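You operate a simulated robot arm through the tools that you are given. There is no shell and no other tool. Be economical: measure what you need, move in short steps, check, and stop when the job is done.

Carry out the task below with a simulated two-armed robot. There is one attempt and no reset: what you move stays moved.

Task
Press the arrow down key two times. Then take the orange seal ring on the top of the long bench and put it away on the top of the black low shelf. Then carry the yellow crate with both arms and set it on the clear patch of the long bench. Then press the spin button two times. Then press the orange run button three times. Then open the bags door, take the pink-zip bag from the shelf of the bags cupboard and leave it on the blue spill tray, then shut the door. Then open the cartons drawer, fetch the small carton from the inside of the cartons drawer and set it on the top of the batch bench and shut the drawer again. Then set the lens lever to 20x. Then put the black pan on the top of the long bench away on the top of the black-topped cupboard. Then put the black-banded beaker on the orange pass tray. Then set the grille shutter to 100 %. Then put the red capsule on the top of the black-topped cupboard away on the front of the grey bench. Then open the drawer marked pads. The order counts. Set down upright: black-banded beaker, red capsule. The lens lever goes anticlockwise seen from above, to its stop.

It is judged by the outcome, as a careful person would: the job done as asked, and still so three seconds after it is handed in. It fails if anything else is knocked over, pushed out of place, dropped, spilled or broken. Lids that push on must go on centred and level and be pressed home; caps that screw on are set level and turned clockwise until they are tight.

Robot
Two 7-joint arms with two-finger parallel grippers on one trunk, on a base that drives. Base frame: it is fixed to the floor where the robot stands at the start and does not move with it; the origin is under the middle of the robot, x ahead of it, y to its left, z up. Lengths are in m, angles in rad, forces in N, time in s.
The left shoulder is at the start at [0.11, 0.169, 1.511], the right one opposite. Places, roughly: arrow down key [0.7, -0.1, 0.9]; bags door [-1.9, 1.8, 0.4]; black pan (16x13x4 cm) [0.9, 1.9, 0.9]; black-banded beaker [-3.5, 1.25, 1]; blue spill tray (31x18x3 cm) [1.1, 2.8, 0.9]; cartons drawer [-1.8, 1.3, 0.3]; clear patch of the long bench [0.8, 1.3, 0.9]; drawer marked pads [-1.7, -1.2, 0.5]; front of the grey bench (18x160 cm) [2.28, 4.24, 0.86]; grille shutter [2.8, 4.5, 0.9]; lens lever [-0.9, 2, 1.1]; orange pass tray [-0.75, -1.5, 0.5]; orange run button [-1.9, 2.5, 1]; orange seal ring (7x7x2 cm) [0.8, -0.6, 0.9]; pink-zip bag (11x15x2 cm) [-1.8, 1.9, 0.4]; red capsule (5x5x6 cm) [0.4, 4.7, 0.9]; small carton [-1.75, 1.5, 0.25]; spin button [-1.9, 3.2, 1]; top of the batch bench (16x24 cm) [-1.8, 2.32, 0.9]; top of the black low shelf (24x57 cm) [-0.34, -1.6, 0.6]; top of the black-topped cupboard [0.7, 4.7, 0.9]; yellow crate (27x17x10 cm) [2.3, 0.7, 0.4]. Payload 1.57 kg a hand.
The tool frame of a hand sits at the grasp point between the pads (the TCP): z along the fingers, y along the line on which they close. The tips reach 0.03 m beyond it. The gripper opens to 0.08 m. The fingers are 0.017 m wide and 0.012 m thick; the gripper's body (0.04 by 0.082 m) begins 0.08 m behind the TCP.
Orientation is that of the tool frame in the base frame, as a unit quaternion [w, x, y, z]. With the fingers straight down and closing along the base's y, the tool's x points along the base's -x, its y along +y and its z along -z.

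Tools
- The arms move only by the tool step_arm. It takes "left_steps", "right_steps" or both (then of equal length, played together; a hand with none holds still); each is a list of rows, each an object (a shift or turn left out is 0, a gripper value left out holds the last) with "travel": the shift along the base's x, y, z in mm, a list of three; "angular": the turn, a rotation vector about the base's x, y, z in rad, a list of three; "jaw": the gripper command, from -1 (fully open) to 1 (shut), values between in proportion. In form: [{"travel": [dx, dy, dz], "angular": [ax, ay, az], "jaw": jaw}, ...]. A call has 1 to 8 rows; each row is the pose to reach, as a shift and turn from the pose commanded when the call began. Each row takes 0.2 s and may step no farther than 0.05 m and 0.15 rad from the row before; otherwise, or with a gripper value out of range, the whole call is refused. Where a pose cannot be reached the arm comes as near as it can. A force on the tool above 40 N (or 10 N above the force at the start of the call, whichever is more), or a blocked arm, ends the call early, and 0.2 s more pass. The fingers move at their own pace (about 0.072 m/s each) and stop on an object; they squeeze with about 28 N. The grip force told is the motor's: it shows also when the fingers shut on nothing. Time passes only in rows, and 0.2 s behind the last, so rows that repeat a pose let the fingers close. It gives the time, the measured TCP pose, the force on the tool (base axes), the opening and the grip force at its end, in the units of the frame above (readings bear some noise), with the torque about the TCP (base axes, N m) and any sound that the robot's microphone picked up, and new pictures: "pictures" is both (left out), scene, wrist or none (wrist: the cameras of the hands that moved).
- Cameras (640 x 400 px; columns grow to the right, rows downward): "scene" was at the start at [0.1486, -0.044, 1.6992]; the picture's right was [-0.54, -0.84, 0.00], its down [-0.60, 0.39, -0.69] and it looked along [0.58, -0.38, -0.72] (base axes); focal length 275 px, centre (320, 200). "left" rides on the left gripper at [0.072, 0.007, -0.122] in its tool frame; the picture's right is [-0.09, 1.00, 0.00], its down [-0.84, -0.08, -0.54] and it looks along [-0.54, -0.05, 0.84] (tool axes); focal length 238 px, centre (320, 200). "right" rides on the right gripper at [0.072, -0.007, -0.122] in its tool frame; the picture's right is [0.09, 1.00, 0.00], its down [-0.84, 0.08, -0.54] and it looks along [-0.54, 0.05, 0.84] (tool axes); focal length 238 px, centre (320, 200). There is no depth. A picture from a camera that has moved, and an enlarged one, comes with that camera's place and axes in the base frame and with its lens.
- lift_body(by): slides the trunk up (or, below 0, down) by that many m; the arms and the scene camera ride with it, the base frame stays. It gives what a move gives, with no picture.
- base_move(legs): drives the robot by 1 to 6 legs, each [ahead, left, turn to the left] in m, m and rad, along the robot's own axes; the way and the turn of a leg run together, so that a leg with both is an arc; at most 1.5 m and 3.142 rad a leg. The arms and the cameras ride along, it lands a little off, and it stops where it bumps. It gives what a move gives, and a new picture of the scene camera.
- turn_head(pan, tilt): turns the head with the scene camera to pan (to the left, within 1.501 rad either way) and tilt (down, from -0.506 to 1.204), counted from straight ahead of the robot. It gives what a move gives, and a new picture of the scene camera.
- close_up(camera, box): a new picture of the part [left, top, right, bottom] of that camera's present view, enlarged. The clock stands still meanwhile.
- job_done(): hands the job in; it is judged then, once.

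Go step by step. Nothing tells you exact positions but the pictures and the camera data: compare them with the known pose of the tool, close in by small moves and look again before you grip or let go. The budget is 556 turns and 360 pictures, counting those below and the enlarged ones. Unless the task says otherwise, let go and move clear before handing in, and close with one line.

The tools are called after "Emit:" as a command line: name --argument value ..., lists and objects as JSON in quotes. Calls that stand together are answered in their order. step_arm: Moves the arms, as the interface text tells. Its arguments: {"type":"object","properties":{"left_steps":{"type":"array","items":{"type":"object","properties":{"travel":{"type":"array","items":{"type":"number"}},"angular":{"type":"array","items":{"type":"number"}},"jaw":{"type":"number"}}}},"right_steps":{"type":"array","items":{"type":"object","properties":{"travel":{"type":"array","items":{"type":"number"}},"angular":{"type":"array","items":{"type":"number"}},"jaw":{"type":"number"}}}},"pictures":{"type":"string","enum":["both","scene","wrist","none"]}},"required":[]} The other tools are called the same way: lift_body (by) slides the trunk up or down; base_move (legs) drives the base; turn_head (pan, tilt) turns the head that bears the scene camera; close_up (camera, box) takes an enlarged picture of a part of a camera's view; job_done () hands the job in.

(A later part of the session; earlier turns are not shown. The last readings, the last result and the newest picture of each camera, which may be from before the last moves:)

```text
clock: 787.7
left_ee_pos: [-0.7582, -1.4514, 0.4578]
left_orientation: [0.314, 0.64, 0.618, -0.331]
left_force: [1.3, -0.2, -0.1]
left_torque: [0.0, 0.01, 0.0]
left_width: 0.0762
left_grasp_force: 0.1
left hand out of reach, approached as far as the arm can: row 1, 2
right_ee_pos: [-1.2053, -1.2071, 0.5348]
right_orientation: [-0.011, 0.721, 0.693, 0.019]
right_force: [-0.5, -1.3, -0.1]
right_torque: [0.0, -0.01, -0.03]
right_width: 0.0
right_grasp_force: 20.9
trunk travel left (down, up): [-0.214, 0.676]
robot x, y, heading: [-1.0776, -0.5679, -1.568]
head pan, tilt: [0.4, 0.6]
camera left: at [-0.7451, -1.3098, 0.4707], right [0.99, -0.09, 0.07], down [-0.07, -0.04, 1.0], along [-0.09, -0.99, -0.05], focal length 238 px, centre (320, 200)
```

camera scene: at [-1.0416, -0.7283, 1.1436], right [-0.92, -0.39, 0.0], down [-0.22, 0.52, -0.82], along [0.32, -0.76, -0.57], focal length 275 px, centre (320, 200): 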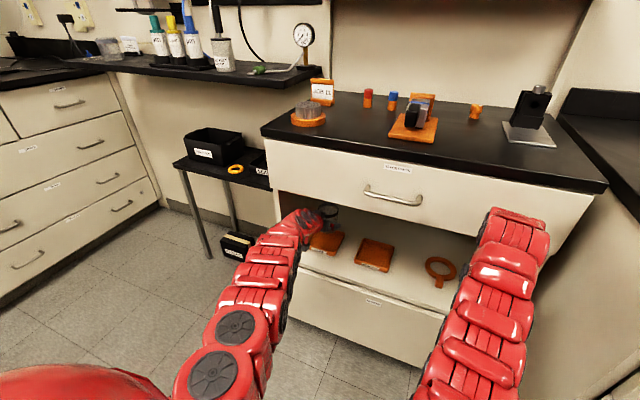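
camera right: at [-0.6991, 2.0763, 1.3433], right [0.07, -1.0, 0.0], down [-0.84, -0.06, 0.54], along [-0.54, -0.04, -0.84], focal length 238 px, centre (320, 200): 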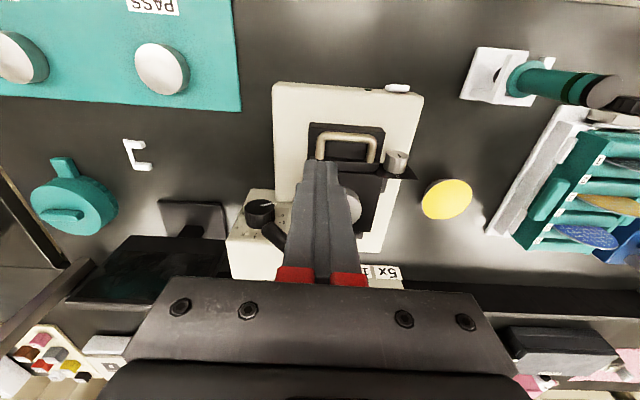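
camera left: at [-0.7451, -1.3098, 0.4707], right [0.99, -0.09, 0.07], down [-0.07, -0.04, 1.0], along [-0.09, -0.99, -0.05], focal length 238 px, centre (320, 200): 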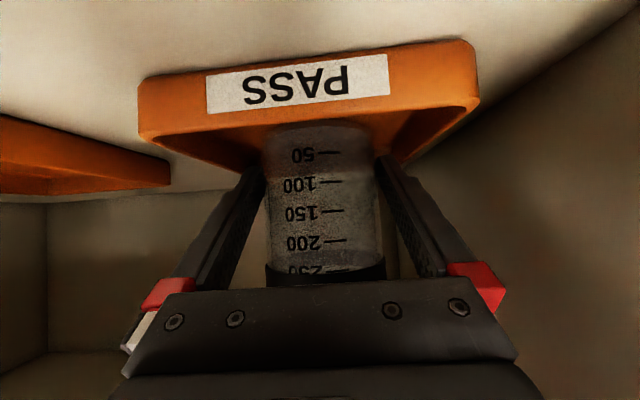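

Emit:
step_arm --left_steps '[{"travel": [0, 12, 8]}, {"travel": [1, 24, 17]}, {"travel": [2, 40, 28]}, {"travel": [3, 58, 41]}, {"travel": [4, 78, 55]}, {"travel": [5, 100, 62]}, {"travel": [5, 120, 66]}]' --pictures "both"

```text
clock: 789.3
left_ee_pos: [-0.7558, -1.3342, 0.5223]
left_orientation: [0.314, 0.64, 0.618, -0.332]
left_force: [0.8, 0.2, 0.4]
left_torque: [-0.03, -0.01, 0.0]
left_width: 0.0762
left_grasp_force: 0.0
right_ee_pos: [-1.2073, -1.2082, 0.5371]
right_orientation: [-0.011, 0.722, 0.692, 0.018]
right_force: [-0.2, 0.8, -0.4]
right_torque: [0.02, -0.02, -0.02]
right_width: 0.0
right_grasp_force: 21.7
trunk travel left (down, up): [-0.214, 0.676]
robot x, y, heading: [-1.0787, -0.5652, -1.573]
head pan, tilt: [0.4, 0.6]
camera scene: at [-1.0417, -0.7273, 1.1058], right [-0.92, -0.39, 0.0], down [-0.22, 0.52, -0.82], along [0.32, -0.76, -0.57], focal length 275 px, centre (320, 200)
camera left: at [-0.7425, -1.1923, 0.5347], right [0.99, -0.09, 0.07], down [-0.07, -0.04, 1.0], along [-0.09, -0.99, -0.05], focal length 238 px, centre (320, 200)
```

scene: 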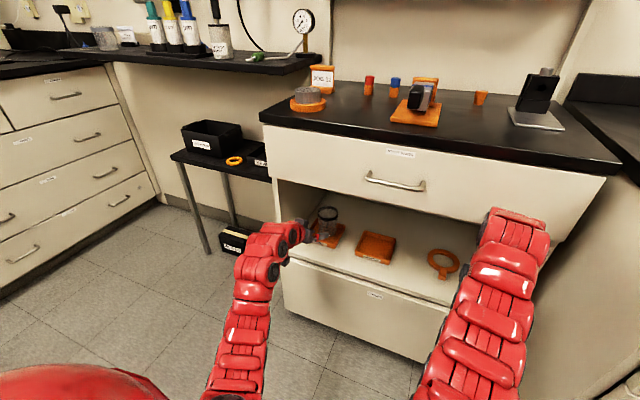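
left: 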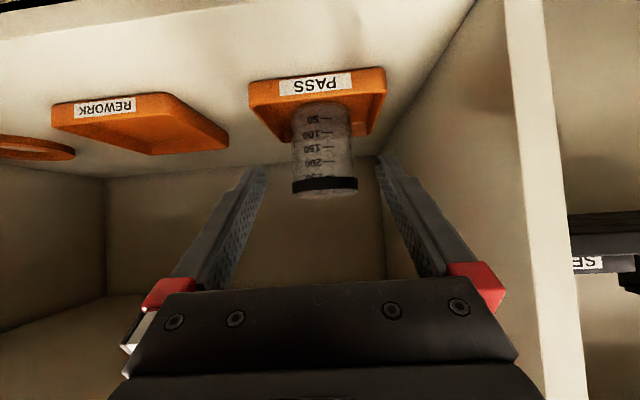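

The beaker stands upright on the PASS tray. I back out, re-tuck the left hand to fingers-down, raise the trunk, and head for the grille shutter.

Emit:
base_move --legs '[[-0.35, 0, 0.004]]'

Emit:
step_arm --left_steps '[{"travel": [5, 20, 5], "angular": [0.135, 0, 0], "jaw": 1}, {"travel": [10, 40, 10], "angular": [0.27, 0, 0]}, {"travel": [15, 60, 15], "angular": [0.405, 0, 0]}, {"travel": [20, 80, 20], "angular": [0.54, 0, 0]}, {"travel": [25, 100, 25], "angular": [0.675, 0, 0]}, {"travel": [30, 120, 30], "angular": [0.81, 0, 0]}, {"travel": [35, 140, 30], "angular": [0.95, 0, 0]}]' --right_steps '[{"travel": [-20, 10, 0]}, {"travel": [-40, 20, 0]}, {"travel": [-60, 30, 0]}, {"travel": [-80, 40, 0]}, {"travel": [-100, 50, 0]}, {"travel": [-110, 60, 0]}, {"travel": [-110, 60, 0]}]' --pictures "none"

Emit:
lift_body --by 0.4

Emit:
lift_body --by 0.27

```text
clock: 791.5
left_ee_pos: [-0.7532, -0.9848, 0.5222]
left_orientation: [0.317, 0.638, 0.619, -0.331]
left_force: [-0.7, 0.2, 0.5]
left_torque: [-0.02, 0.0, 0.03]
left_width: 0.076
left_grasp_force: 0.0
right_ee_pos: [-1.2067, -0.8595, 0.5362]
right_orientation: [-0.01, 0.721, 0.693, 0.017]
right_force: [-0.4, -0.7, 0.7]
right_torque: [0.01, 0.02, -0.01]
right_width: 0.0
right_grasp_force: 20.6
trunk travel left (down, up): [-0.214, 0.676]
robot x, y, heading: [-1.0824, -0.2191, -1.563]
head pan, tilt: [0.4, 0.6]
camera scene: at [-1.0425, -0.3783, 1.1059], right [-0.92, -0.4, 0.0], down [-0.22, 0.52, -0.83], along [0.33, -0.76, -0.56], focal length 275 px, centre (320, 200)
```

scene: 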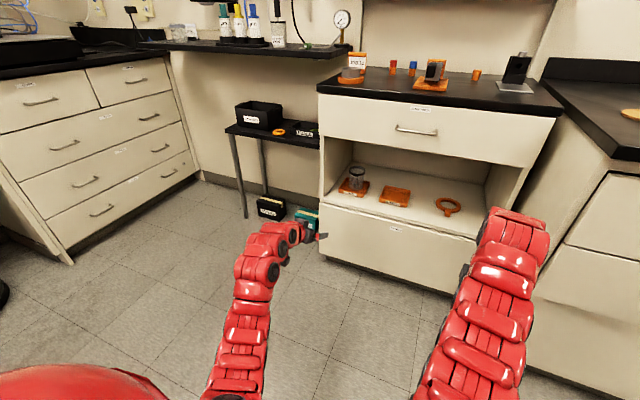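

```text
clock: 793.1
left_ee_pos: [-0.7187, -0.844, 0.5528]
left_orientation: [-0.013, 0.713, 0.701, -0.011]
left_force: [-0.7, -0.1, 0.4]
left_torque: [-0.01, 0.01, 0.03]
left_width: 0.0
left_grasp_force: 21.2
right_ee_pos: [-1.2153, -0.8553, 0.5362]
right_orientation: [-0.01, 0.721, 0.693, 0.018]
right_force: [-0.2, 0.2, -0.3]
right_torque: [-0.02, -0.03, -0.01]
right_width: 0.0
right_grasp_force: 21.3
right hand out of reach, approached as far as the arm can: row 1, 2, 3, 4, 5, 6, 7
trunk travel left (down, up): [-0.214, 0.676]
robot x, y, heading: [-1.0771, -0.2162, -1.567]
head pan, tilt: [0.4, 0.6]
```

```text
clock: 797.0
left_ee_pos: [-0.7193, -0.8441, 0.9526]
left_orientation: [-0.011, 0.712, 0.702, -0.011]
left_force: [0.3, 0.3, 1.2]
left_torque: [0.01, 0.03, -0.01]
left_width: 0.0001
left_grasp_force: 20.9
right_ee_pos: [-1.2161, -0.8551, 0.9349]
right_orientation: [-0.011, 0.721, 0.693, 0.019]
right_force: [-0.1, 0.2, 0.0]
right_torque: [-0.01, 0.01, -0.01]
right_width: 0.0
right_grasp_force: 20.8
trunk travel left (down, up): [-0.614, 0.276]
robot x, y, heading: [-1.0815, -0.2182, -1.565]
head pan, tilt: [0.4, 0.6]
```

```text
clock: 799.7
left_ee_pos: [-0.719, -0.8447, 1.2216]
left_orientation: [-0.011, 0.712, 0.702, -0.011]
left_force: [1.2, -0.8, 1.0]
left_torque: [0.01, 0.0, 0.01]
left_width: 0.0
left_grasp_force: 21.1
right_ee_pos: [-1.2147, -0.8551, 1.2061]
right_orientation: [-0.011, 0.721, 0.693, 0.019]
right_force: [-0.3, -0.1, 0.5]
right_torque: [0.01, -0.01, 0.0]
right_width: 0.0002
right_grasp_force: 21.1
trunk travel left (down, up): [-0.884, 0.006]
robot x, y, heading: [-1.0788, -0.2204, -1.565]
head pan, tilt: [0.4, 0.6]
```

I drive to the main aisle and back up along it northward, then turn around.

Emit:
base_move --legs '[[0, 1.07, -0.006], [-1.4, 0, 0], [-1.4, 0, 0], [-1.05, 0, 0]]'

Emit:
base_move --legs '[[0, 0, 1.571], [0, 0, 1.571]]'

```text
clock: 823.4
left_ee_pos: [0.3351, 2.9999, 1.2227]
left_orientation: [-0.011, 0.712, 0.702, -0.01]
left_force: [-0.1, -0.1, 0.0]
left_torque: [-0.01, 0.02, -0.03]
left_width: 0.0003
left_grasp_force: 21.4
right_ee_pos: [-0.1623, 2.9891, 1.2065]
right_orientation: [-0.011, 0.72, 0.694, 0.019]
right_force: [0.8, -0.4, 0.1]
right_torque: [-0.03, -0.01, 0.01]
right_width: 0.0001
right_grasp_force: 21.2
trunk travel left (down, up): [-0.884, 0.006]
robot x, y, heading: [-0.0218, 3.6277, -1.565]
head pan, tilt: [0.4, 0.6]
camera scene: at [0.011, 3.4649, 1.7757], right [-0.92, -0.4, 0.0], down [-0.22, 0.52, -0.82], along [0.33, -0.76, -0.57], focal length 275 px, centre (320, 200)
```

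scene: 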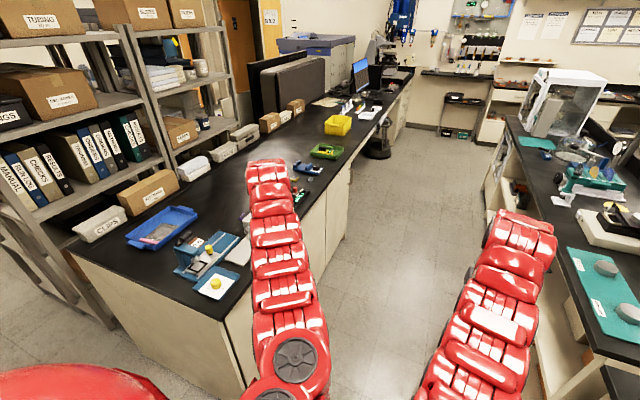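

```text
clock: 831.4
left_ee_pos: [-0.3825, 4.2572, 1.2226]
left_orientation: [0.011, -0.7, 0.714, -0.011]
left_force: [0.8, 0.6, -0.1]
left_torque: [-0.02, 0.03, 0.02]
left_width: 0.0
left_grasp_force: 21.1
right_ee_pos: [0.1139, 4.2644, 1.2057]
right_orientation: [-0.019, -0.692, 0.722, -0.011]
right_force: [-0.3, 0.1, 0.1]
right_torque: [-0.04, -0.04, -0.02]
right_width: 0.0001
right_grasp_force: 21.7
trunk travel left (down, up): [-0.884, 0.006]
robot x, y, heading: [-0.026, 3.6293, 1.572]
head pan, tilt: [0.4, 0.6]
camera scene: at [-0.059, 3.7889, 1.7758], right [0.92, 0.39, 0.0], down [0.22, -0.52, -0.82], along [-0.32, 0.76, -0.57], focal length 275 px, centre (320, 200)
```

scene: 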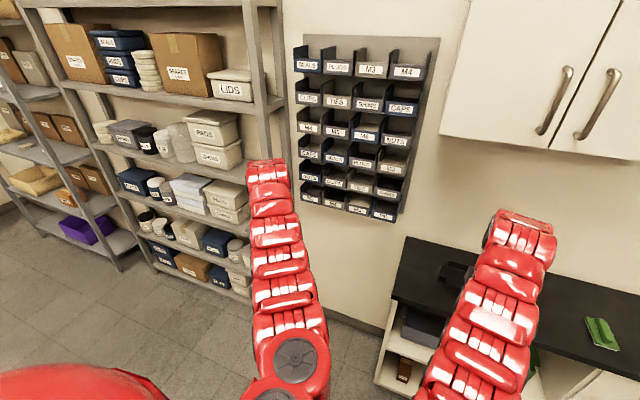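

Now I sidestep right along the corridor to the grey bench.

Emit:
base_move --legs '[[-0.06, -1.25, 0], [0, -1.25, 0]]'

Emit:
turn_head --pan -0.35 --tilt 0.65

```text
clock: 843.6
left_ee_pos: [2.1085, 4.2079, 1.2224]
left_orientation: [0.012, -0.702, 0.712, -0.01]
left_force: [0.6, 0.9, 0.1]
left_torque: [-0.02, 0.01, 0.02]
left_width: 0.0003
left_grasp_force: 20.6
right_ee_pos: [2.6046, 4.2198, 1.2057]
right_orientation: [-0.018, -0.694, 0.72, -0.01]
right_force: [-0.2, -0.4, -0.7]
right_torque: [-0.03, -0.02, -0.03]
right_width: 0.0002
right_grasp_force: 21.3
trunk travel left (down, up): [-0.884, 0.006]
robot x, y, heading: [2.471, 3.5812, 1.582]
head pan, tilt: [0.4, 0.6]
camera scene: at [2.4342, 3.7419, 1.7758], right [0.92, 0.4, 0.0], down [0.22, -0.52, -0.82], along [-0.33, 0.76, -0.57], focal length 275 px, centre (320, 200)
```

scene: 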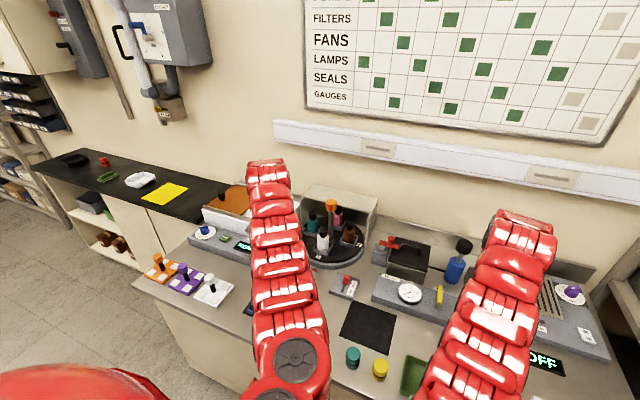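

```text
clock: 844.7
left_ee_pos: [2.1092, 4.2072, 1.2237]
left_orientation: [0.011, -0.703, 0.711, -0.012]
left_force: [-0.5, 0.1, 0.0]
left_torque: [-0.01, 0.05, -0.04]
left_width: 0.0
left_grasp_force: 21.1
right_ee_pos: [2.6047, 4.2194, 1.2054]
right_orientation: [-0.018, -0.694, 0.72, -0.01]
right_force: [-0.4, 0.7, 0.8]
right_torque: [0.0, 0.01, 0.04]
right_width: 0.0001
right_grasp_force: 21.4
trunk travel left (down, up): [-0.884, 0.006]
robot x, y, heading: [2.4665, 3.5796, 1.574]
head pan, tilt: [-0.351, 0.649]
camera scene: at [2.4987, 3.7426, 1.7715], right [0.94, -0.34, 0.0], down [-0.2, -0.57, -0.8], along [0.27, 0.75, -0.6], focal length 275 px, centre (320, 200)
```

scene: 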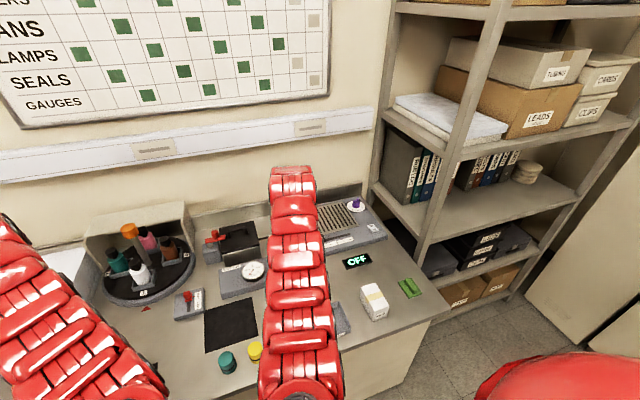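

Emit:
close_up --camera "scene" --box '[300, 180, 460, 310]'

```text
3.08 times, centred on (380, 245) of scene
camera zoom: at [2.4987, 3.7426, 1.7715], right [0.94, -0.34, 0.0], down [-0.2, -0.57, -0.8], along [0.27, 0.75, -0.6], focal length 845 px, centre (135, 62)
```

zoom: 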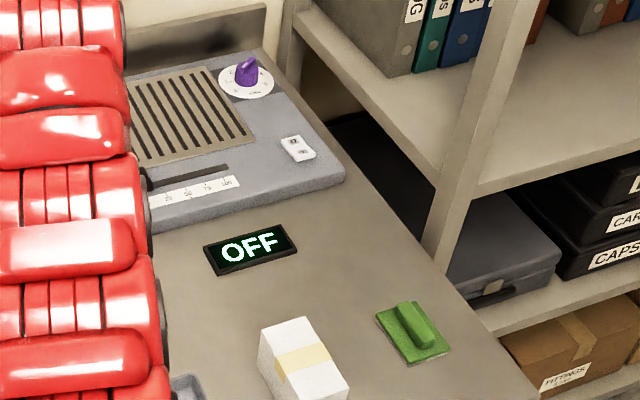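

The shutter's slot with a % scale is on the front of the grille unit, partly hidden by my arm. I shift left for a clear view.

Emit:
base_move --legs '[[0, 0.4, 0]]'

Emit:
turn_head --pan -0.7 --tilt 0.6

Emit:
close_up --camera "scene" --box '[280, 160, 440, 260]'

```text
clock: 847.2
left_ee_pos: [1.7104, 4.2052, 1.2232]
left_orientation: [0.01, -0.703, 0.711, -0.011]
left_force: [-0.3, -0.1, -0.3]
left_torque: [0.02, 0.03, 0.01]
left_width: 0.0001
left_grasp_force: 21.2
right_ee_pos: [2.2076, 4.2157, 1.2067]
right_orientation: [-0.018, -0.693, 0.721, -0.01]
right_force: [-0.9, 0.1, -0.2]
right_torque: [0.01, 0.01, 0.0]
right_width: 0.0001
right_grasp_force: 21.1
trunk travel left (down, up): [-0.884, 0.006]
robot x, y, heading: [2.0696, 3.5767, 1.578]
head pan, tilt: [-0.351, 0.649]
camera scene: at [2.1003, 3.7396, 1.7715], right [0.94, -0.34, 0.0], down [-0.2, -0.57, -0.8], along [0.27, 0.75, -0.6], focal length 275 px, centre (320, 200)
```

scene: 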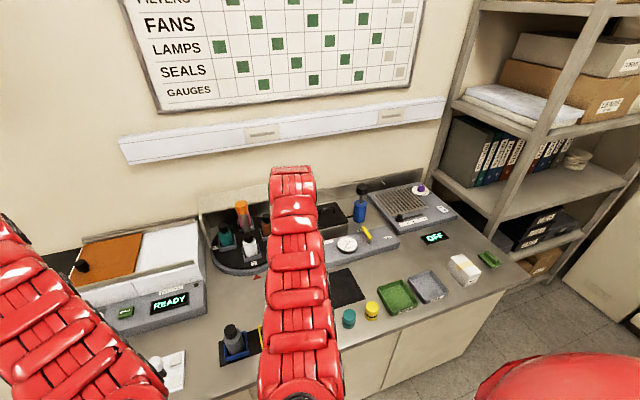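

```text
clock: 848.0
left_ee_pos: [1.7091, 4.2057, 1.2232]
left_orientation: [0.011, -0.702, 0.712, -0.012]
left_force: [-0.2, -0.5, -1.1]
left_torque: [0.0, -0.04, -0.03]
left_width: 0.0001
left_grasp_force: 21.6
right_ee_pos: [2.2058, 4.2157, 1.207]
right_orientation: [-0.018, -0.693, 0.72, -0.01]
right_force: [0.8, -1.1, 0.1]
right_torque: [-0.03, -0.01, 0.02]
right_width: 0.0
right_grasp_force: 20.9
trunk travel left (down, up): [-0.884, 0.006]
robot x, y, heading: [2.0649, 3.5794, 1.577]
head pan, tilt: [-0.7, 0.6]
camera scene: at [2.1253, 3.726, 1.7758], right [0.77, -0.64, 0.0], down [-0.36, -0.43, -0.83], along [0.53, 0.63, -0.56], focal length 275 px, centre (320, 200)
```

scene: 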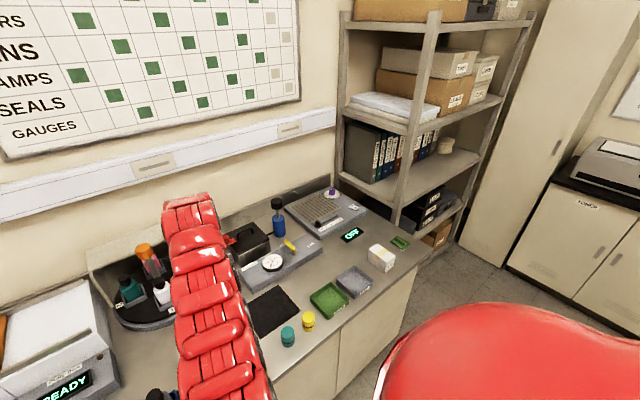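

```text
4.00 times, centred on (360, 210) of scene
camera zoom: at [2.1253, 3.726, 1.7758], right [0.77, -0.64, 0.0], down [-0.36, -0.43, -0.83], along [0.53, 0.63, -0.56], focal length 1099 px, centre (160, 160)
```

zoom: 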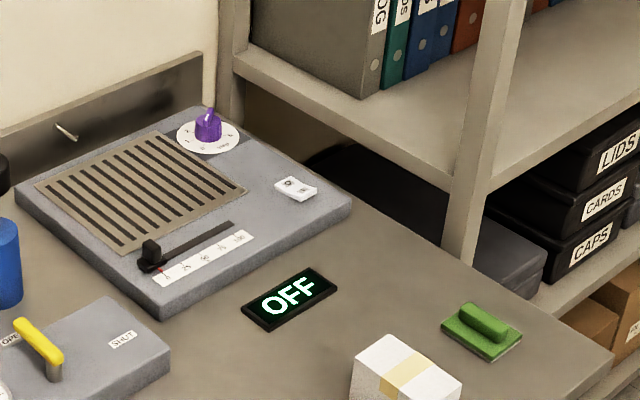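

Slider knob is at about [2.772, 4.52] at 0 %, the 100 % end at x about 2.888. I position the base and tilt the right hand forward to reach it.

Emit:
base_move --legs '[[0, -0.53, -0.006], [0.15, 0, 0]]'

Emit:
step_arm --right_steps '[{"travel": [0, 0, 0], "angular": [0.14, 0, 0]}, {"travel": [0, 5, 0], "angular": [0.28, 0, 0]}, {"travel": [0, 10, 0], "angular": [0.42, 0, 0]}, {"travel": [0, 15, 0], "angular": [0.56, 0, 0]}, {"travel": [0, 20, 0], "angular": [0.7, 0, 0]}]' --pictures "both"

```text
clock: 852.1
left_ee_pos: [2.2405, 4.3568, 1.2233]
left_orientation: [0.012, -0.702, 0.712, -0.01]
left_force: [0.0, -0.8, 0.4]
left_torque: [0.03, -0.01, -0.03]
left_width: 0.0003
left_grasp_force: 20.6
right_ee_pos: [2.7376, 4.366, 1.2077]
right_orientation: [-0.017, -0.693, 0.721, -0.01]
right_force: [-1.3, -0.5, 0.8]
right_torque: [0.06, -0.01, 0.0]
right_width: 0.0
right_grasp_force: 21.8
trunk travel left (down, up): [-0.884, 0.006]
robot x, y, heading: [2.5995, 3.7301, 1.579]
head pan, tilt: [-0.7, 0.6]
camera scene: at [2.6566, 3.875, 1.7762], right [0.77, -0.64, 0.0], down [-0.36, -0.43, -0.83], along [0.53, 0.63, -0.56], focal length 275 px, centre (320, 200)
```

scene: 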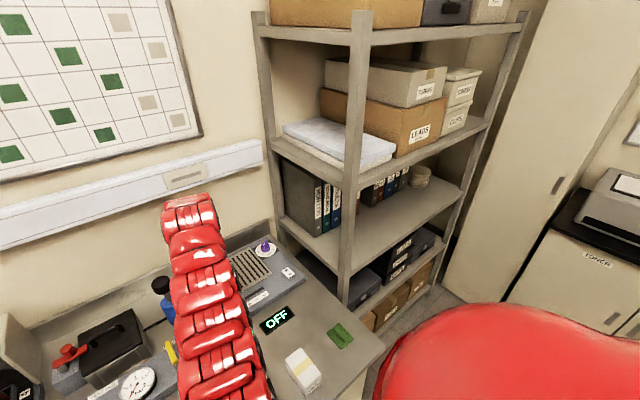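

```text
clock: 853.3
left_ee_pos: [2.2384, 4.3583, 1.2223]
left_orientation: [0.013, -0.701, 0.713, -0.012]
left_force: [-0.2, 0.1, 0.3]
left_torque: [0.0, -0.01, 0.02]
left_width: 0.0
left_grasp_force: 20.9
right_ee_pos: [2.7351, 4.387, 1.2066]
right_orientation: [0.22, -0.658, 0.68, 0.238]
right_force: [-0.7, 0.7, 0.1]
right_torque: [-0.01, 0.02, -0.01]
right_width: 0.0003
right_grasp_force: 21.4
right hand out of reach, approached as far as the arm can: row 1, 2
trunk travel left (down, up): [-0.884, 0.006]
robot x, y, heading: [2.5986, 3.7314, 1.578]
head pan, tilt: [-0.7, 0.6]
camera scene: at [2.653, 3.8769, 1.776], right [0.77, -0.64, 0.0], down [-0.36, -0.43, -0.83], along [0.53, 0.63, -0.56], focal length 275 px, centre (320, 200)
camera right: at [2.7384, 4.2562, 1.2586], right [-1.0, -0.05, -0.02], down [-0.04, 0.33, 0.94], along [-0.04, 0.94, -0.33], focal length 238 px, centre (320, 200)
```

scene: 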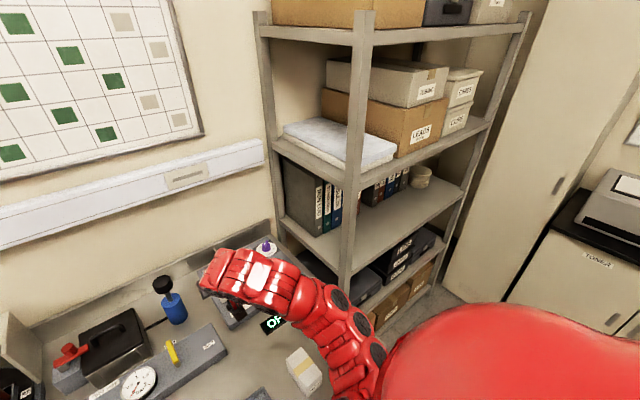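
right: 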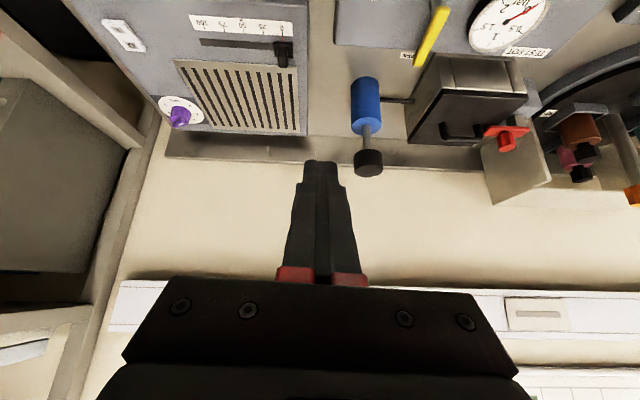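

The knob is seen at [2.785, 4.516]. I lower the trunk 0.1 m and bring the finger to the left side of the knob.

Emit:
lift_body --by -0.1

Emit:
step_arm --right_steps '[{"travel": [5, 30, -10]}, {"travel": [10, 65, -25]}, {"travel": [10, 100, -40]}, {"travel": [10, 110, -80]}, {"travel": [10, 110, -110]}]' --pictures "wrist"

```text
clock: 854.6
left_ee_pos: [2.2424, 4.3588, 1.1242]
left_orientation: [0.012, -0.701, 0.713, -0.011]
left_force: [0.6, -0.1, 0.4]
left_torque: [0.0, -0.04, 0.0]
left_width: 0.0002
left_grasp_force: 21.1
right_ee_pos: [2.7371, 4.3896, 1.106]
right_orientation: [0.22, -0.656, 0.681, 0.238]
right_force: [0.5, 0.7, 0.4]
right_torque: [-0.02, 0.01, -0.01]
right_width: 0.0
right_grasp_force: 20.9
trunk travel left (down, up): [-0.784, 0.106]
robot x, y, heading: [2.6006, 3.7303, 1.577]
head pan, tilt: [-0.7, 0.6]
```

```text
clock: 855.8
left_ee_pos: [2.2414, 4.3594, 1.1229]
left_orientation: [0.012, -0.701, 0.713, -0.011]
left_force: [-0.6, 0.1, 0.0]
left_torque: [-0.01, 0.0, 0.01]
left_width: 0.0
left_grasp_force: 21.1
right_ee_pos: [2.7478, 4.4986, 0.9961]
right_orientation: [0.22, -0.657, 0.681, 0.237]
right_force: [-0.5, -1.1, 0.0]
right_torque: [0.01, -0.02, 0.01]
right_width: 0.0001
right_grasp_force: 20.8
trunk travel left (down, up): [-0.784, 0.106]
robot x, y, heading: [2.6025, 3.7308, 1.578]
head pan, tilt: [-0.7, 0.6]
camera right: at [2.7515, 4.3679, 1.0476], right [-1.0, -0.05, -0.02], down [-0.04, 0.33, 0.94], along [-0.04, 0.94, -0.33], focal length 238 px, centre (320, 200)
```

right: 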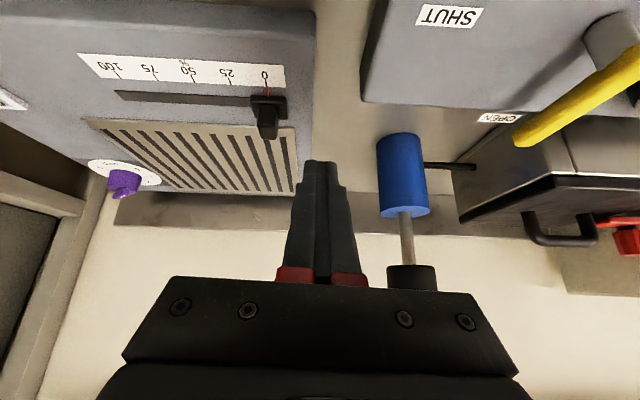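

Aligned beside the knob. I lower the finger and push right to the 100 % end.

Emit:
step_arm --right_steps '[{"travel": [0, -2, -15]}, {"travel": [0, -2, -28]}, {"travel": [0, -2, -34]}, {"travel": [0, -2, -37]}]' --pictures "wrist"

```text
clock: 856.8
left_ee_pos: [2.2423, 4.3583, 1.1242]
left_orientation: [0.011, -0.701, 0.713, -0.012]
left_force: [0.1, 0.4, -0.2]
left_torque: [-0.04, 0.04, -0.01]
left_width: 0.0
left_grasp_force: 21.5
right_ee_pos: [2.7477, 4.4982, 0.9595]
right_orientation: [0.221, -0.656, 0.682, 0.238]
right_force: [-0.3, -0.3, 0.4]
right_torque: [-0.02, -0.04, -0.03]
right_width: 0.0
right_grasp_force: 21.2
trunk travel left (down, up): [-0.784, 0.106]
robot x, y, heading: [2.6012, 3.7291, 1.578]
head pan, tilt: [-0.7, 0.6]
camera right: at [2.7522, 4.3664, 1.0114], right [-1.0, -0.05, -0.02], down [-0.04, 0.33, 0.94], along [-0.04, 0.94, -0.33], focal length 238 px, centre (320, 200)
```

right: 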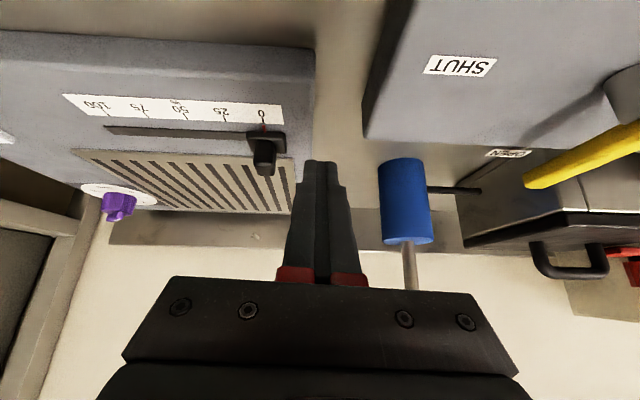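

Emit:
step_arm --right_steps '[{"travel": [0, -7, 0]}, {"travel": [20, -7, 0]}, {"travel": [40, -7, 0]}, {"travel": [60, -7, 0]}, {"travel": [80, -7, 0]}, {"travel": [100, -7, 0]}, {"travel": [112, -7, 0]}]' --pictures "wrist"

```text
clock: 858.4
left_ee_pos: [2.2433, 4.3594, 1.1231]
left_orientation: [0.011, -0.701, 0.713, -0.011]
left_force: [-0.6, 0.5, 1.2]
left_torque: [-0.02, 0.0, 0.01]
left_width: 0.0
left_grasp_force: 21.3
right_ee_pos: [2.8606, 4.4889, 0.9589]
right_orientation: [0.22, -0.658, 0.68, 0.238]
right_force: [0.5, -0.7, -0.1]
right_torque: [-0.04, 0.04, 0.0]
right_width: 0.0001
right_grasp_force: 21.3
trunk travel left (down, up): [-0.784, 0.106]
robot x, y, heading: [2.599, 3.73, 1.575]
head pan, tilt: [-0.7, 0.6]
camera right: at [2.8642, 4.3588, 1.0113], right [-1.0, -0.05, -0.02], down [-0.04, 0.33, 0.94], along [-0.04, 0.94, -0.33], focal length 238 px, centre (320, 200)
```

right: 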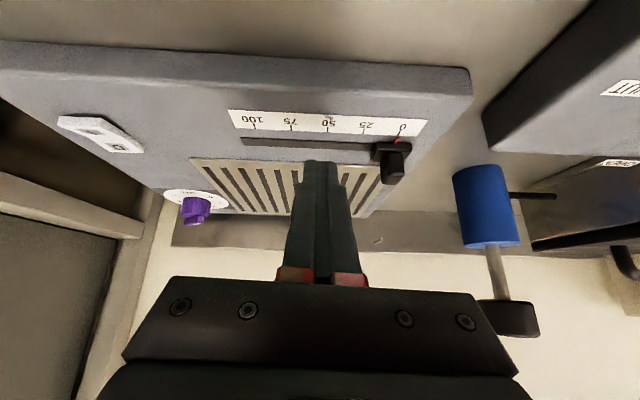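

The finger passed just above the knob: two views now put the knob at [2.7915, 4.536], z 0.90–0.937. I go back and retry lower and further in.

Emit:
step_arm --right_steps '[{"travel": [0, 0, 30]}, {"travel": [-40, 5, 40]}, {"travel": [-80, 15, 40]}, {"travel": [-112, 27, 40]}, {"travel": [-114, 28, 10]}, {"travel": [-114, 28, -12]}, {"travel": [-114, 28, -23]}]' --pictures "wrist"

```text
clock: 860.0
left_ee_pos: [2.2406, 4.3589, 1.1224]
left_orientation: [0.011, -0.701, 0.713, -0.011]
left_force: [0.0, 0.1, -0.1]
left_torque: [0.03, -0.03, -0.03]
left_width: 0.0001
left_grasp_force: 21.5
right_ee_pos: [2.7453, 4.5178, 0.9348]
right_orientation: [0.22, -0.657, 0.681, 0.238]
right_force: [-0.2, 0.3, 0.1]
right_torque: [-0.01, -0.02, 0.0]
right_width: 0.0001
right_grasp_force: 21.5
trunk travel left (down, up): [-0.784, 0.106]
robot x, y, heading: [2.604, 3.7286, 1.572]
head pan, tilt: [-0.7, 0.6]
camera right: at [2.7494, 4.387, 0.9883], right [-1.0, -0.05, -0.02], down [-0.04, 0.33, 0.94], along [-0.04, 0.94, -0.33], focal length 238 px, centre (320, 200)
```

right: 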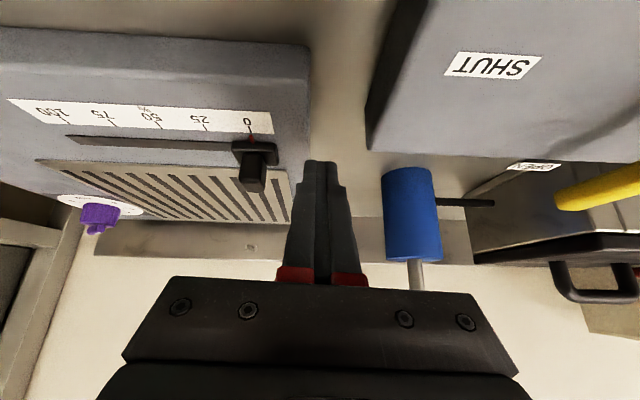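

Emit:
step_arm --right_steps '[{"travel": [15, 0, 0]}, {"travel": [30, 0, 0]}, {"travel": [45, 0, 0]}, {"travel": [60, 0, 0]}, {"travel": [75, 0, 0]}]' --pictures "wrist"

```text
clock: 861.2
left_ee_pos: [2.2416, 4.359, 1.1236]
left_orientation: [0.011, -0.701, 0.713, -0.012]
left_force: [-1.0, -0.6, -0.2]
left_torque: [0.01, 0.01, 0.0]
left_width: 0.0002
left_grasp_force: 21.0
right_ee_pos: [2.822, 4.5178, 0.9355]
right_orientation: [0.22, -0.657, 0.681, 0.237]
right_force: [-0.2, 0.7, -0.5]
right_torque: [-0.02, 0.0, -0.04]
right_width: 0.0
right_grasp_force: 21.2
trunk travel left (down, up): [-0.784, 0.106]
robot x, y, heading: [2.6011, 3.7301, 1.579]
head pan, tilt: [-0.7, 0.6]
camera right: at [2.8256, 4.3871, 0.9881], right [-1.0, -0.05, -0.02], down [-0.04, 0.33, 0.94], along [-0.04, 0.94, -0.33], focal length 238 px, centre (320, 200)
```

right: 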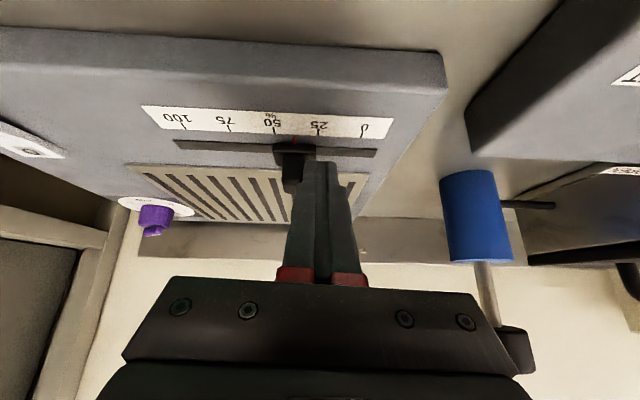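

The slider moves. I continue to the end.

Emit:
step_arm --right_steps '[{"travel": [14, 0, 0]}, {"travel": [28, 0, 0]}, {"travel": [42, 0, 0]}, {"travel": [54, 0, 0]}, {"travel": [64, 0, 0]}, {"travel": [72, 0, 0]}, {"travel": [80, 0, 0]}]' --pictures "wrist"

```text
clock: 862.8
left_ee_pos: [2.2389, 4.3593, 1.1227]
left_orientation: [0.013, -0.701, 0.713, -0.011]
left_force: [0.0, -0.6, 0.0]
left_torque: [-0.06, -0.01, 0.0]
left_width: 0.0001
left_grasp_force: 21.5
right_ee_pos: [2.8967, 4.5182, 0.936]
right_orientation: [0.219, -0.658, 0.68, 0.238]
right_force: [-11.1, -2.2, -1.0]
right_torque: [-0.05, 0.13, 0.17]
right_width: 0.0
right_grasp_force: 21.2
trunk travel left (down, up): [-0.784, 0.106]
robot x, y, heading: [2.5999, 3.7324, 1.576]
head pan, tilt: [-0.7, 0.6]
camera right: at [2.901, 4.3873, 0.988], right [-1.0, -0.05, -0.02], down [-0.04, 0.33, 0.94], along [-0.04, 0.94, -0.33], focal length 238 px, centre (320, 200)
```

right: 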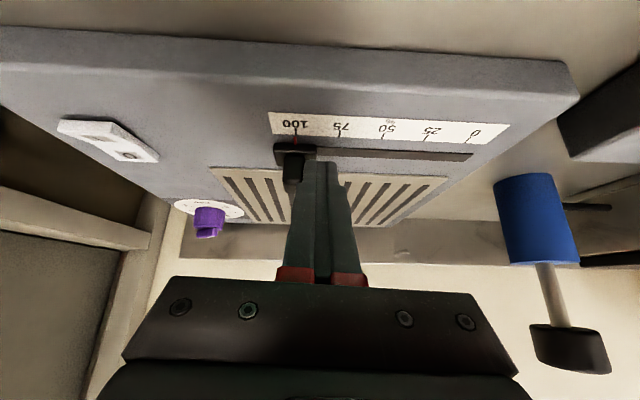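

Emit:
close_up --camera "right" --box '[240, 90, 400, 190]'

Emit:
step_arm --right_steps '[{"travel": [-15, 0, 0]}, {"travel": [-20, -5, 30]}, {"travel": [-20, -30, 70]}, {"travel": [-20, -60, 110]}]' --pictures "wrist"

```text
4.00 times, centred on (320, 140) of right
camera zoom: at [2.901, 4.3873, 0.988], right [-1.0, -0.05, -0.02], down [-0.04, 0.33, 0.94], along [-0.04, 0.94, -0.33], focal length 953 px, centre (320, 440)
```

zoom: 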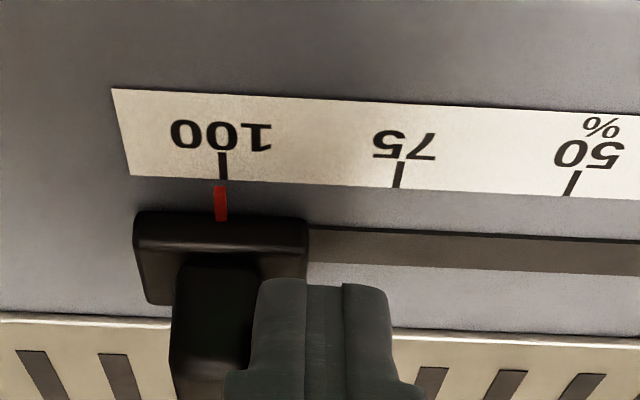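

```text
clock: 863.8
left_ee_pos: [2.2416, 4.3573, 1.123]
left_orientation: [0.012, -0.701, 0.713, -0.01]
left_force: [0.0, 0.0, -0.8]
left_torque: [0.04, 0.01, 0.0]
left_width: 0.0
left_grasp_force: 21.2
right_ee_pos: [2.8806, 4.4566, 1.0467]
right_orientation: [0.22, -0.657, 0.681, 0.238]
right_force: [-0.6, 0.7, 1.0]
right_torque: [0.03, 0.01, -0.01]
right_width: 0.0
right_grasp_force: 21.8
trunk travel left (down, up): [-0.784, 0.106]
robot x, y, heading: [2.6016, 3.7274, 1.577]
head pan, tilt: [-0.7, 0.6]
camera right: at [2.8853, 4.325, 1.0988], right [-1.0, -0.05, -0.02], down [-0.04, 0.33, 0.94], along [-0.04, 0.94, -0.33], focal length 238 px, centre (320, 200)
```

right: 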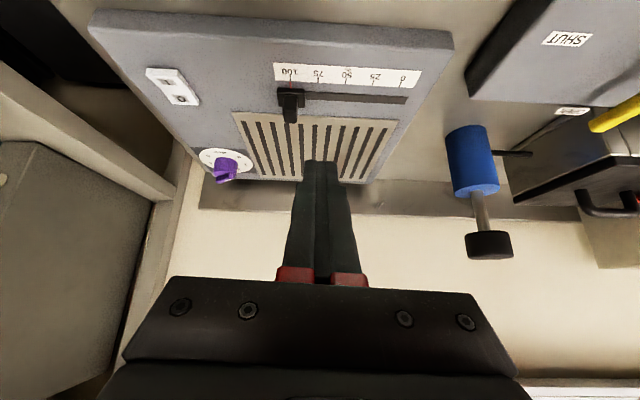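

The slider points exactly to 100 %. Next the red capsule; first I look along the grey bench's front strip for a free spot.

Emit:
lift_body --by 0.1

Emit:
base_move --legs '[[-0.2, 0.3, 0]]'

Emit:
turn_head --pan 0.0 --tilt 0.95

```text
clock: 865.1
left_ee_pos: [2.2412, 4.3602, 1.2236]
left_orientation: [0.011, -0.701, 0.713, -0.012]
left_force: [-0.1, 0.3, 0.4]
left_torque: [-0.01, -0.01, 0.01]
left_width: 0.0001
left_grasp_force: 21.9
right_ee_pos: [2.8813, 4.4584, 1.1444]
right_orientation: [0.22, -0.657, 0.681, 0.237]
right_force: [0.0, 0.6, 0.0]
right_torque: [-0.02, 0.02, 0.04]
right_width: 0.0001
right_grasp_force: 21.1
trunk travel left (down, up): [-0.884, 0.006]
robot x, y, heading: [2.6002, 3.7339, 1.574]
head pan, tilt: [-0.7, 0.6]
```

```text
clock: 867.5
left_ee_pos: [1.9427, 4.1616, 1.2232]
left_orientation: [0.01, -0.701, 0.713, -0.01]
left_force: [0.1, 0.5, 0.4]
left_torque: [0.0, 0.03, -0.01]
left_width: 0.0
left_grasp_force: 21.4
right_ee_pos: [2.583, 4.2593, 1.1441]
right_orientation: [0.22, -0.657, 0.681, 0.238]
right_force: [1.2, 0.0, -0.8]
right_torque: [0.01, 0.0, 0.03]
right_width: 0.0
right_grasp_force: 20.9
trunk travel left (down, up): [-0.884, 0.006]
robot x, y, heading: [2.2993, 3.5345, 1.578]
head pan, tilt: [-0.7, 0.6]
camera scene: at [2.3583, 3.6806, 1.7757], right [0.77, -0.64, 0.0], down [-0.36, -0.43, -0.82], along [0.53, 0.63, -0.57], focal length 275 px, centre (320, 200)
```

scene: 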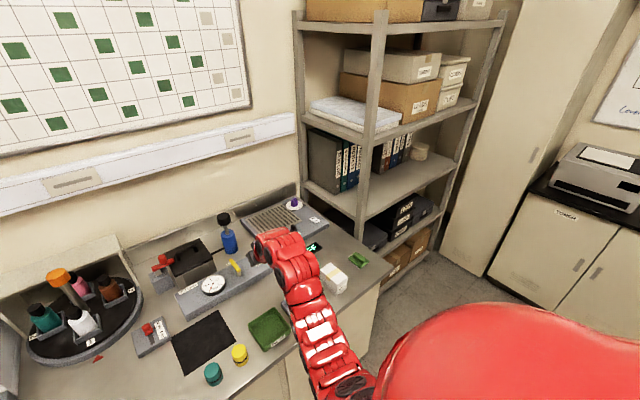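

```text
clock: 868.5
left_ee_pos: [1.9429, 4.161, 1.2224]
left_orientation: [0.011, -0.701, 0.713, -0.011]
left_force: [-0.5, 0.4, 0.2]
left_torque: [-0.02, 0.04, -0.02]
left_width: 0.0
left_grasp_force: 21.2
right_ee_pos: [2.582, 4.2589, 1.1453]
right_orientation: [0.22, -0.657, 0.681, 0.238]
right_force: [-0.1, 0.2, 0.7]
right_torque: [0.05, 0.04, 0.01]
right_width: 0.0
right_grasp_force: 21.0
trunk travel left (down, up): [-0.884, 0.006]
robot x, y, heading: [2.2997, 3.5327, 1.578]
head pan, tilt: [0.0, 0.949]
camera scene: at [2.3008, 3.685, 1.7474], right [1.0, 0.0, 0.0], down [0.0, -0.81, -0.58], along [0.0, 0.58, -0.81], focal length 275 px, centre (320, 200)
```

scene: 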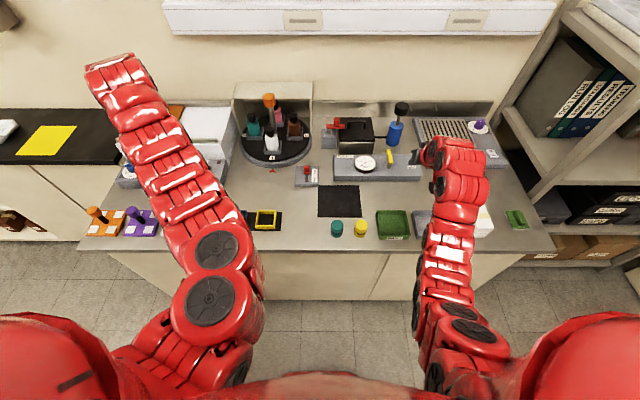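

A free spot on the front strip is at about [2.228, 4.195]. I straighten the right hand and sidestep left to the capsule.

Emit:
step_arm --right_steps '[{"travel": [-10, 10, 10], "angular": [-0.14, 0, 0], "jaw": -1}, {"travel": [-20, 20, 20], "angular": [-0.28, 0, 0]}, {"travel": [-30, 20, 30], "angular": [-0.42, 0, 0]}, {"travel": [-40, 20, 40], "angular": [-0.56, 0, 0]}, {"travel": [-50, 20, 50], "angular": [-0.7, 0, 0]}]' --pictures "none"

Emit:
base_move --legs '[[0, 1.1, 0], [0.1, 1.0, 0]]'

Emit:
turn_head --pan -0.1 --tilt 0.8

```text
clock: 869.7
left_ee_pos: [1.9425, 4.1604, 1.2232]
left_orientation: [0.011, -0.701, 0.713, -0.011]
left_force: [-0.1, 0.5, 0.1]
left_torque: [0.0, 0.02, 0.02]
left_width: 0.0
left_grasp_force: 21.3
right_ee_pos: [2.59, 4.2214, 1.1938]
right_orientation: [-0.018, -0.692, 0.722, -0.011]
right_force: [-0.3, 1.4, -0.4]
right_torque: [0.01, -0.08, -0.01]
right_width: 0.08
right_grasp_force: 0.0
right hand out of reach, approached as far as the arm can: row 5
trunk travel left (down, up): [-0.884, 0.006]
robot x, y, heading: [2.2996, 3.5301, 1.574]
head pan, tilt: [0.0, 0.949]
```

```text
clock: 880.2
left_ee_pos: [-0.1743, 4.2465, 1.2232]
left_orientation: [0.011, -0.702, 0.712, -0.01]
left_force: [0.2, 0.6, 0.1]
left_torque: [-0.02, 0.05, 0.04]
left_width: 0.0001
left_grasp_force: 21.3
right_ee_pos: [0.474, 4.3113, 1.1929]
right_orientation: [-0.017, -0.694, 0.72, -0.01]
right_force: [-0.1, -0.3, 1.0]
right_torque: [0.01, 0.0, -0.01]
right_width: 0.0799
right_grasp_force: 0.1
trunk travel left (down, up): [-0.884, 0.006]
robot x, y, heading: [0.1872, 3.6204, 1.579]
head pan, tilt: [0.0, 0.949]
camera scene: at [0.1856, 3.772, 1.7474], right [1.0, 0.01, 0.0], down [0.01, -0.81, -0.58], along [0.0, 0.58, -0.81], focal length 275 px, centre (320, 200)
```

scene: 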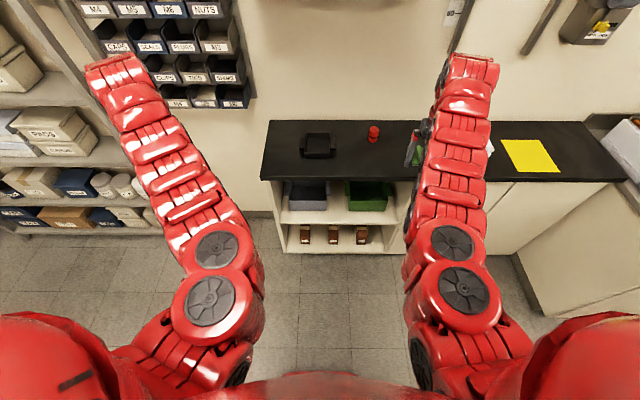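

```text
clock: 880.9
left_ee_pos: [-0.1755, 4.2465, 1.2238]
left_orientation: [0.011, -0.702, 0.712, -0.011]
left_force: [-0.2, -0.2, -0.9]
left_torque: [0.01, -0.02, 0.02]
left_width: 0.0
left_grasp_force: 21.5
right_ee_pos: [0.4729, 4.3112, 1.1922]
right_orientation: [-0.017, -0.694, 0.72, -0.011]
right_force: [-0.4, -0.2, 0.3]
right_torque: [0.0, -0.02, -0.02]
right_width: 0.0802
right_grasp_force: 0.0
trunk travel left (down, up): [-0.884, 0.006]
robot x, y, heading: [0.1833, 3.6205, 1.578]
head pan, tilt: [-0.099, 0.799]
camera scene: at [0.1926, 3.7797, 1.7589], right [1.0, -0.09, 0.0], down [-0.07, -0.71, -0.7], along [0.06, 0.69, -0.72], focal length 275 px, centre (320, 200)
```

scene: 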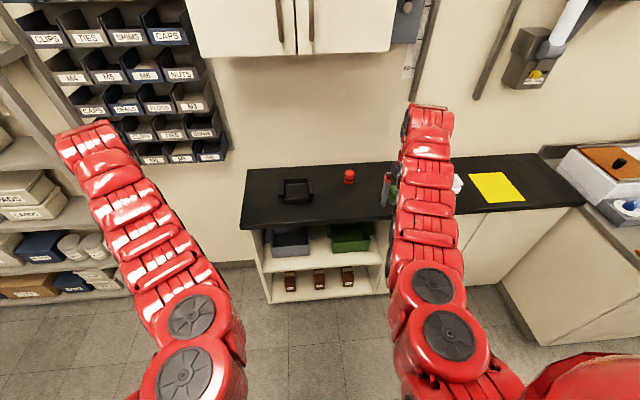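

The capsule is at about [0.42, 4.73]. I drive forward and look with the wrist camera.

Emit:
base_move --legs '[[0, 0.05, -0.008], [0.37, 0, 0]]'

Emit:
close_up --camera "right" --box '[0, 0, 640, 400]'

```text
clock: 883.8
left_ee_pos: [-0.2159, 4.5795, 1.2362]
left_orientation: [0.023, -0.696, 0.718, -0.001]
left_force: [0.2, 0.2, -0.1]
left_torque: [0.02, 0.0, -0.04]
left_width: 0.0001
left_grasp_force: 21.5
right_ee_pos: [0.4344, 4.6229, 1.1859]
right_orientation: [-0.021, -0.687, 0.726, -0.019]
right_force: [0.1, -0.3, -0.3]
right_torque: [0.01, 0.02, 0.01]
right_width: 0.0801
right_grasp_force: 0.1
trunk travel left (down, up): [-0.884, 0.006]
robot x, y, heading: [0.139, 3.9793, 1.559]
head pan, tilt: [-0.099, 0.799]
camera scene: at [0.1423, 4.0902, 1.7589], right [0.99, -0.11, 0.0], down [-0.08, -0.69, -0.72], along [0.08, 0.71, -0.7], focal length 275 px, centre (320, 200)
```

scene: 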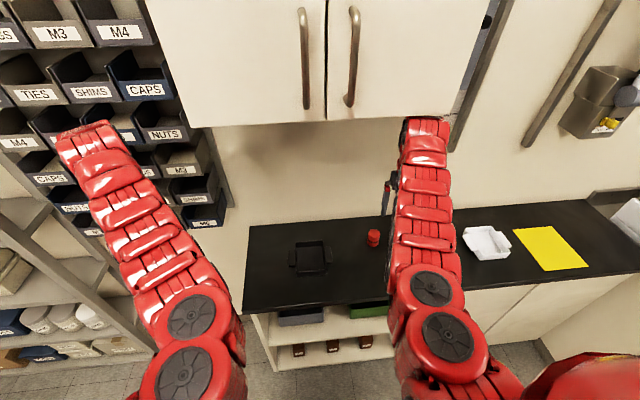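

```text
1.00 times, centred on (320, 200) of right (not enlarged: the box is as wide or as high as the picture)
camera zoom: at [0.4358, 4.5578, 1.312], right [-1.0, -0.04, 0.01], down [-0.03, 0.87, 0.49], along [-0.02, 0.49, -0.87], focal length 238 px, centre (320, 200)
```

zoom: 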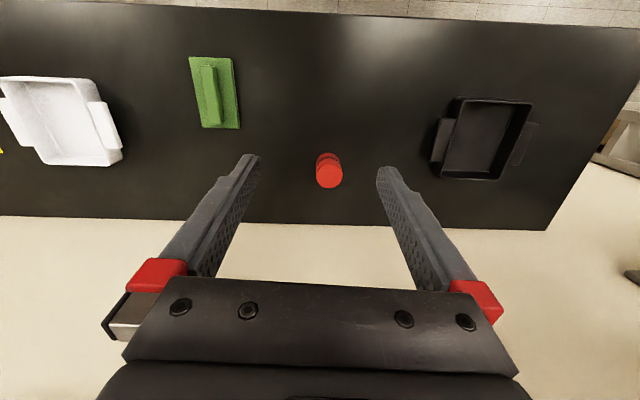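

Readings suggest an arm brushes the wall cabinet above. I lower the trunk 0.1 m to clear it.

Emit:
lift_body --by -0.1

Emit:
close_up --camera "scene" --box '[0, 0, 640, 400]'

```text
clock: 885.1
left_ee_pos: [-0.2128, 4.6131, 1.1238]
left_orientation: [0.01, -0.697, 0.717, -0.011]
left_force: [0.0, -0.3, 0.5]
left_torque: [0.0, 0.0, -0.02]
left_width: 0.0004
left_grasp_force: 21.3
right_ee_pos: [0.4359, 4.6544, 1.0683]
right_orientation: [-0.033, -0.687, 0.725, -0.03]
right_force: [0.5, 0.1, -0.7]
right_torque: [0.01, 0.01, -0.01]
right_width: 0.0802
right_grasp_force: 0.1
trunk travel left (down, up): [-0.784, 0.106]
robot x, y, heading: [0.1371, 3.9796, 1.561]
head pan, tilt: [-0.099, 0.799]
```

```text
1.00 times, centred on (320, 200) of scene (not enlarged: the box is as wide or as high as the picture)
camera zoom: at [0.1468, 4.1405, 1.6589], right [0.99, -0.11, 0.0], down [-0.08, -0.71, -0.7], along [0.08, 0.69, -0.72], focal length 275 px, centre (320, 200)
```

zoom: 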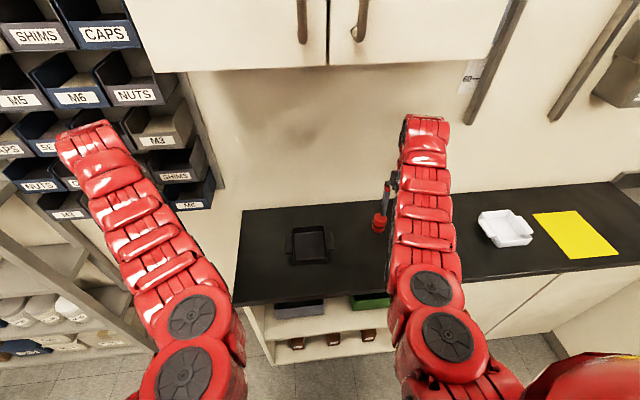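

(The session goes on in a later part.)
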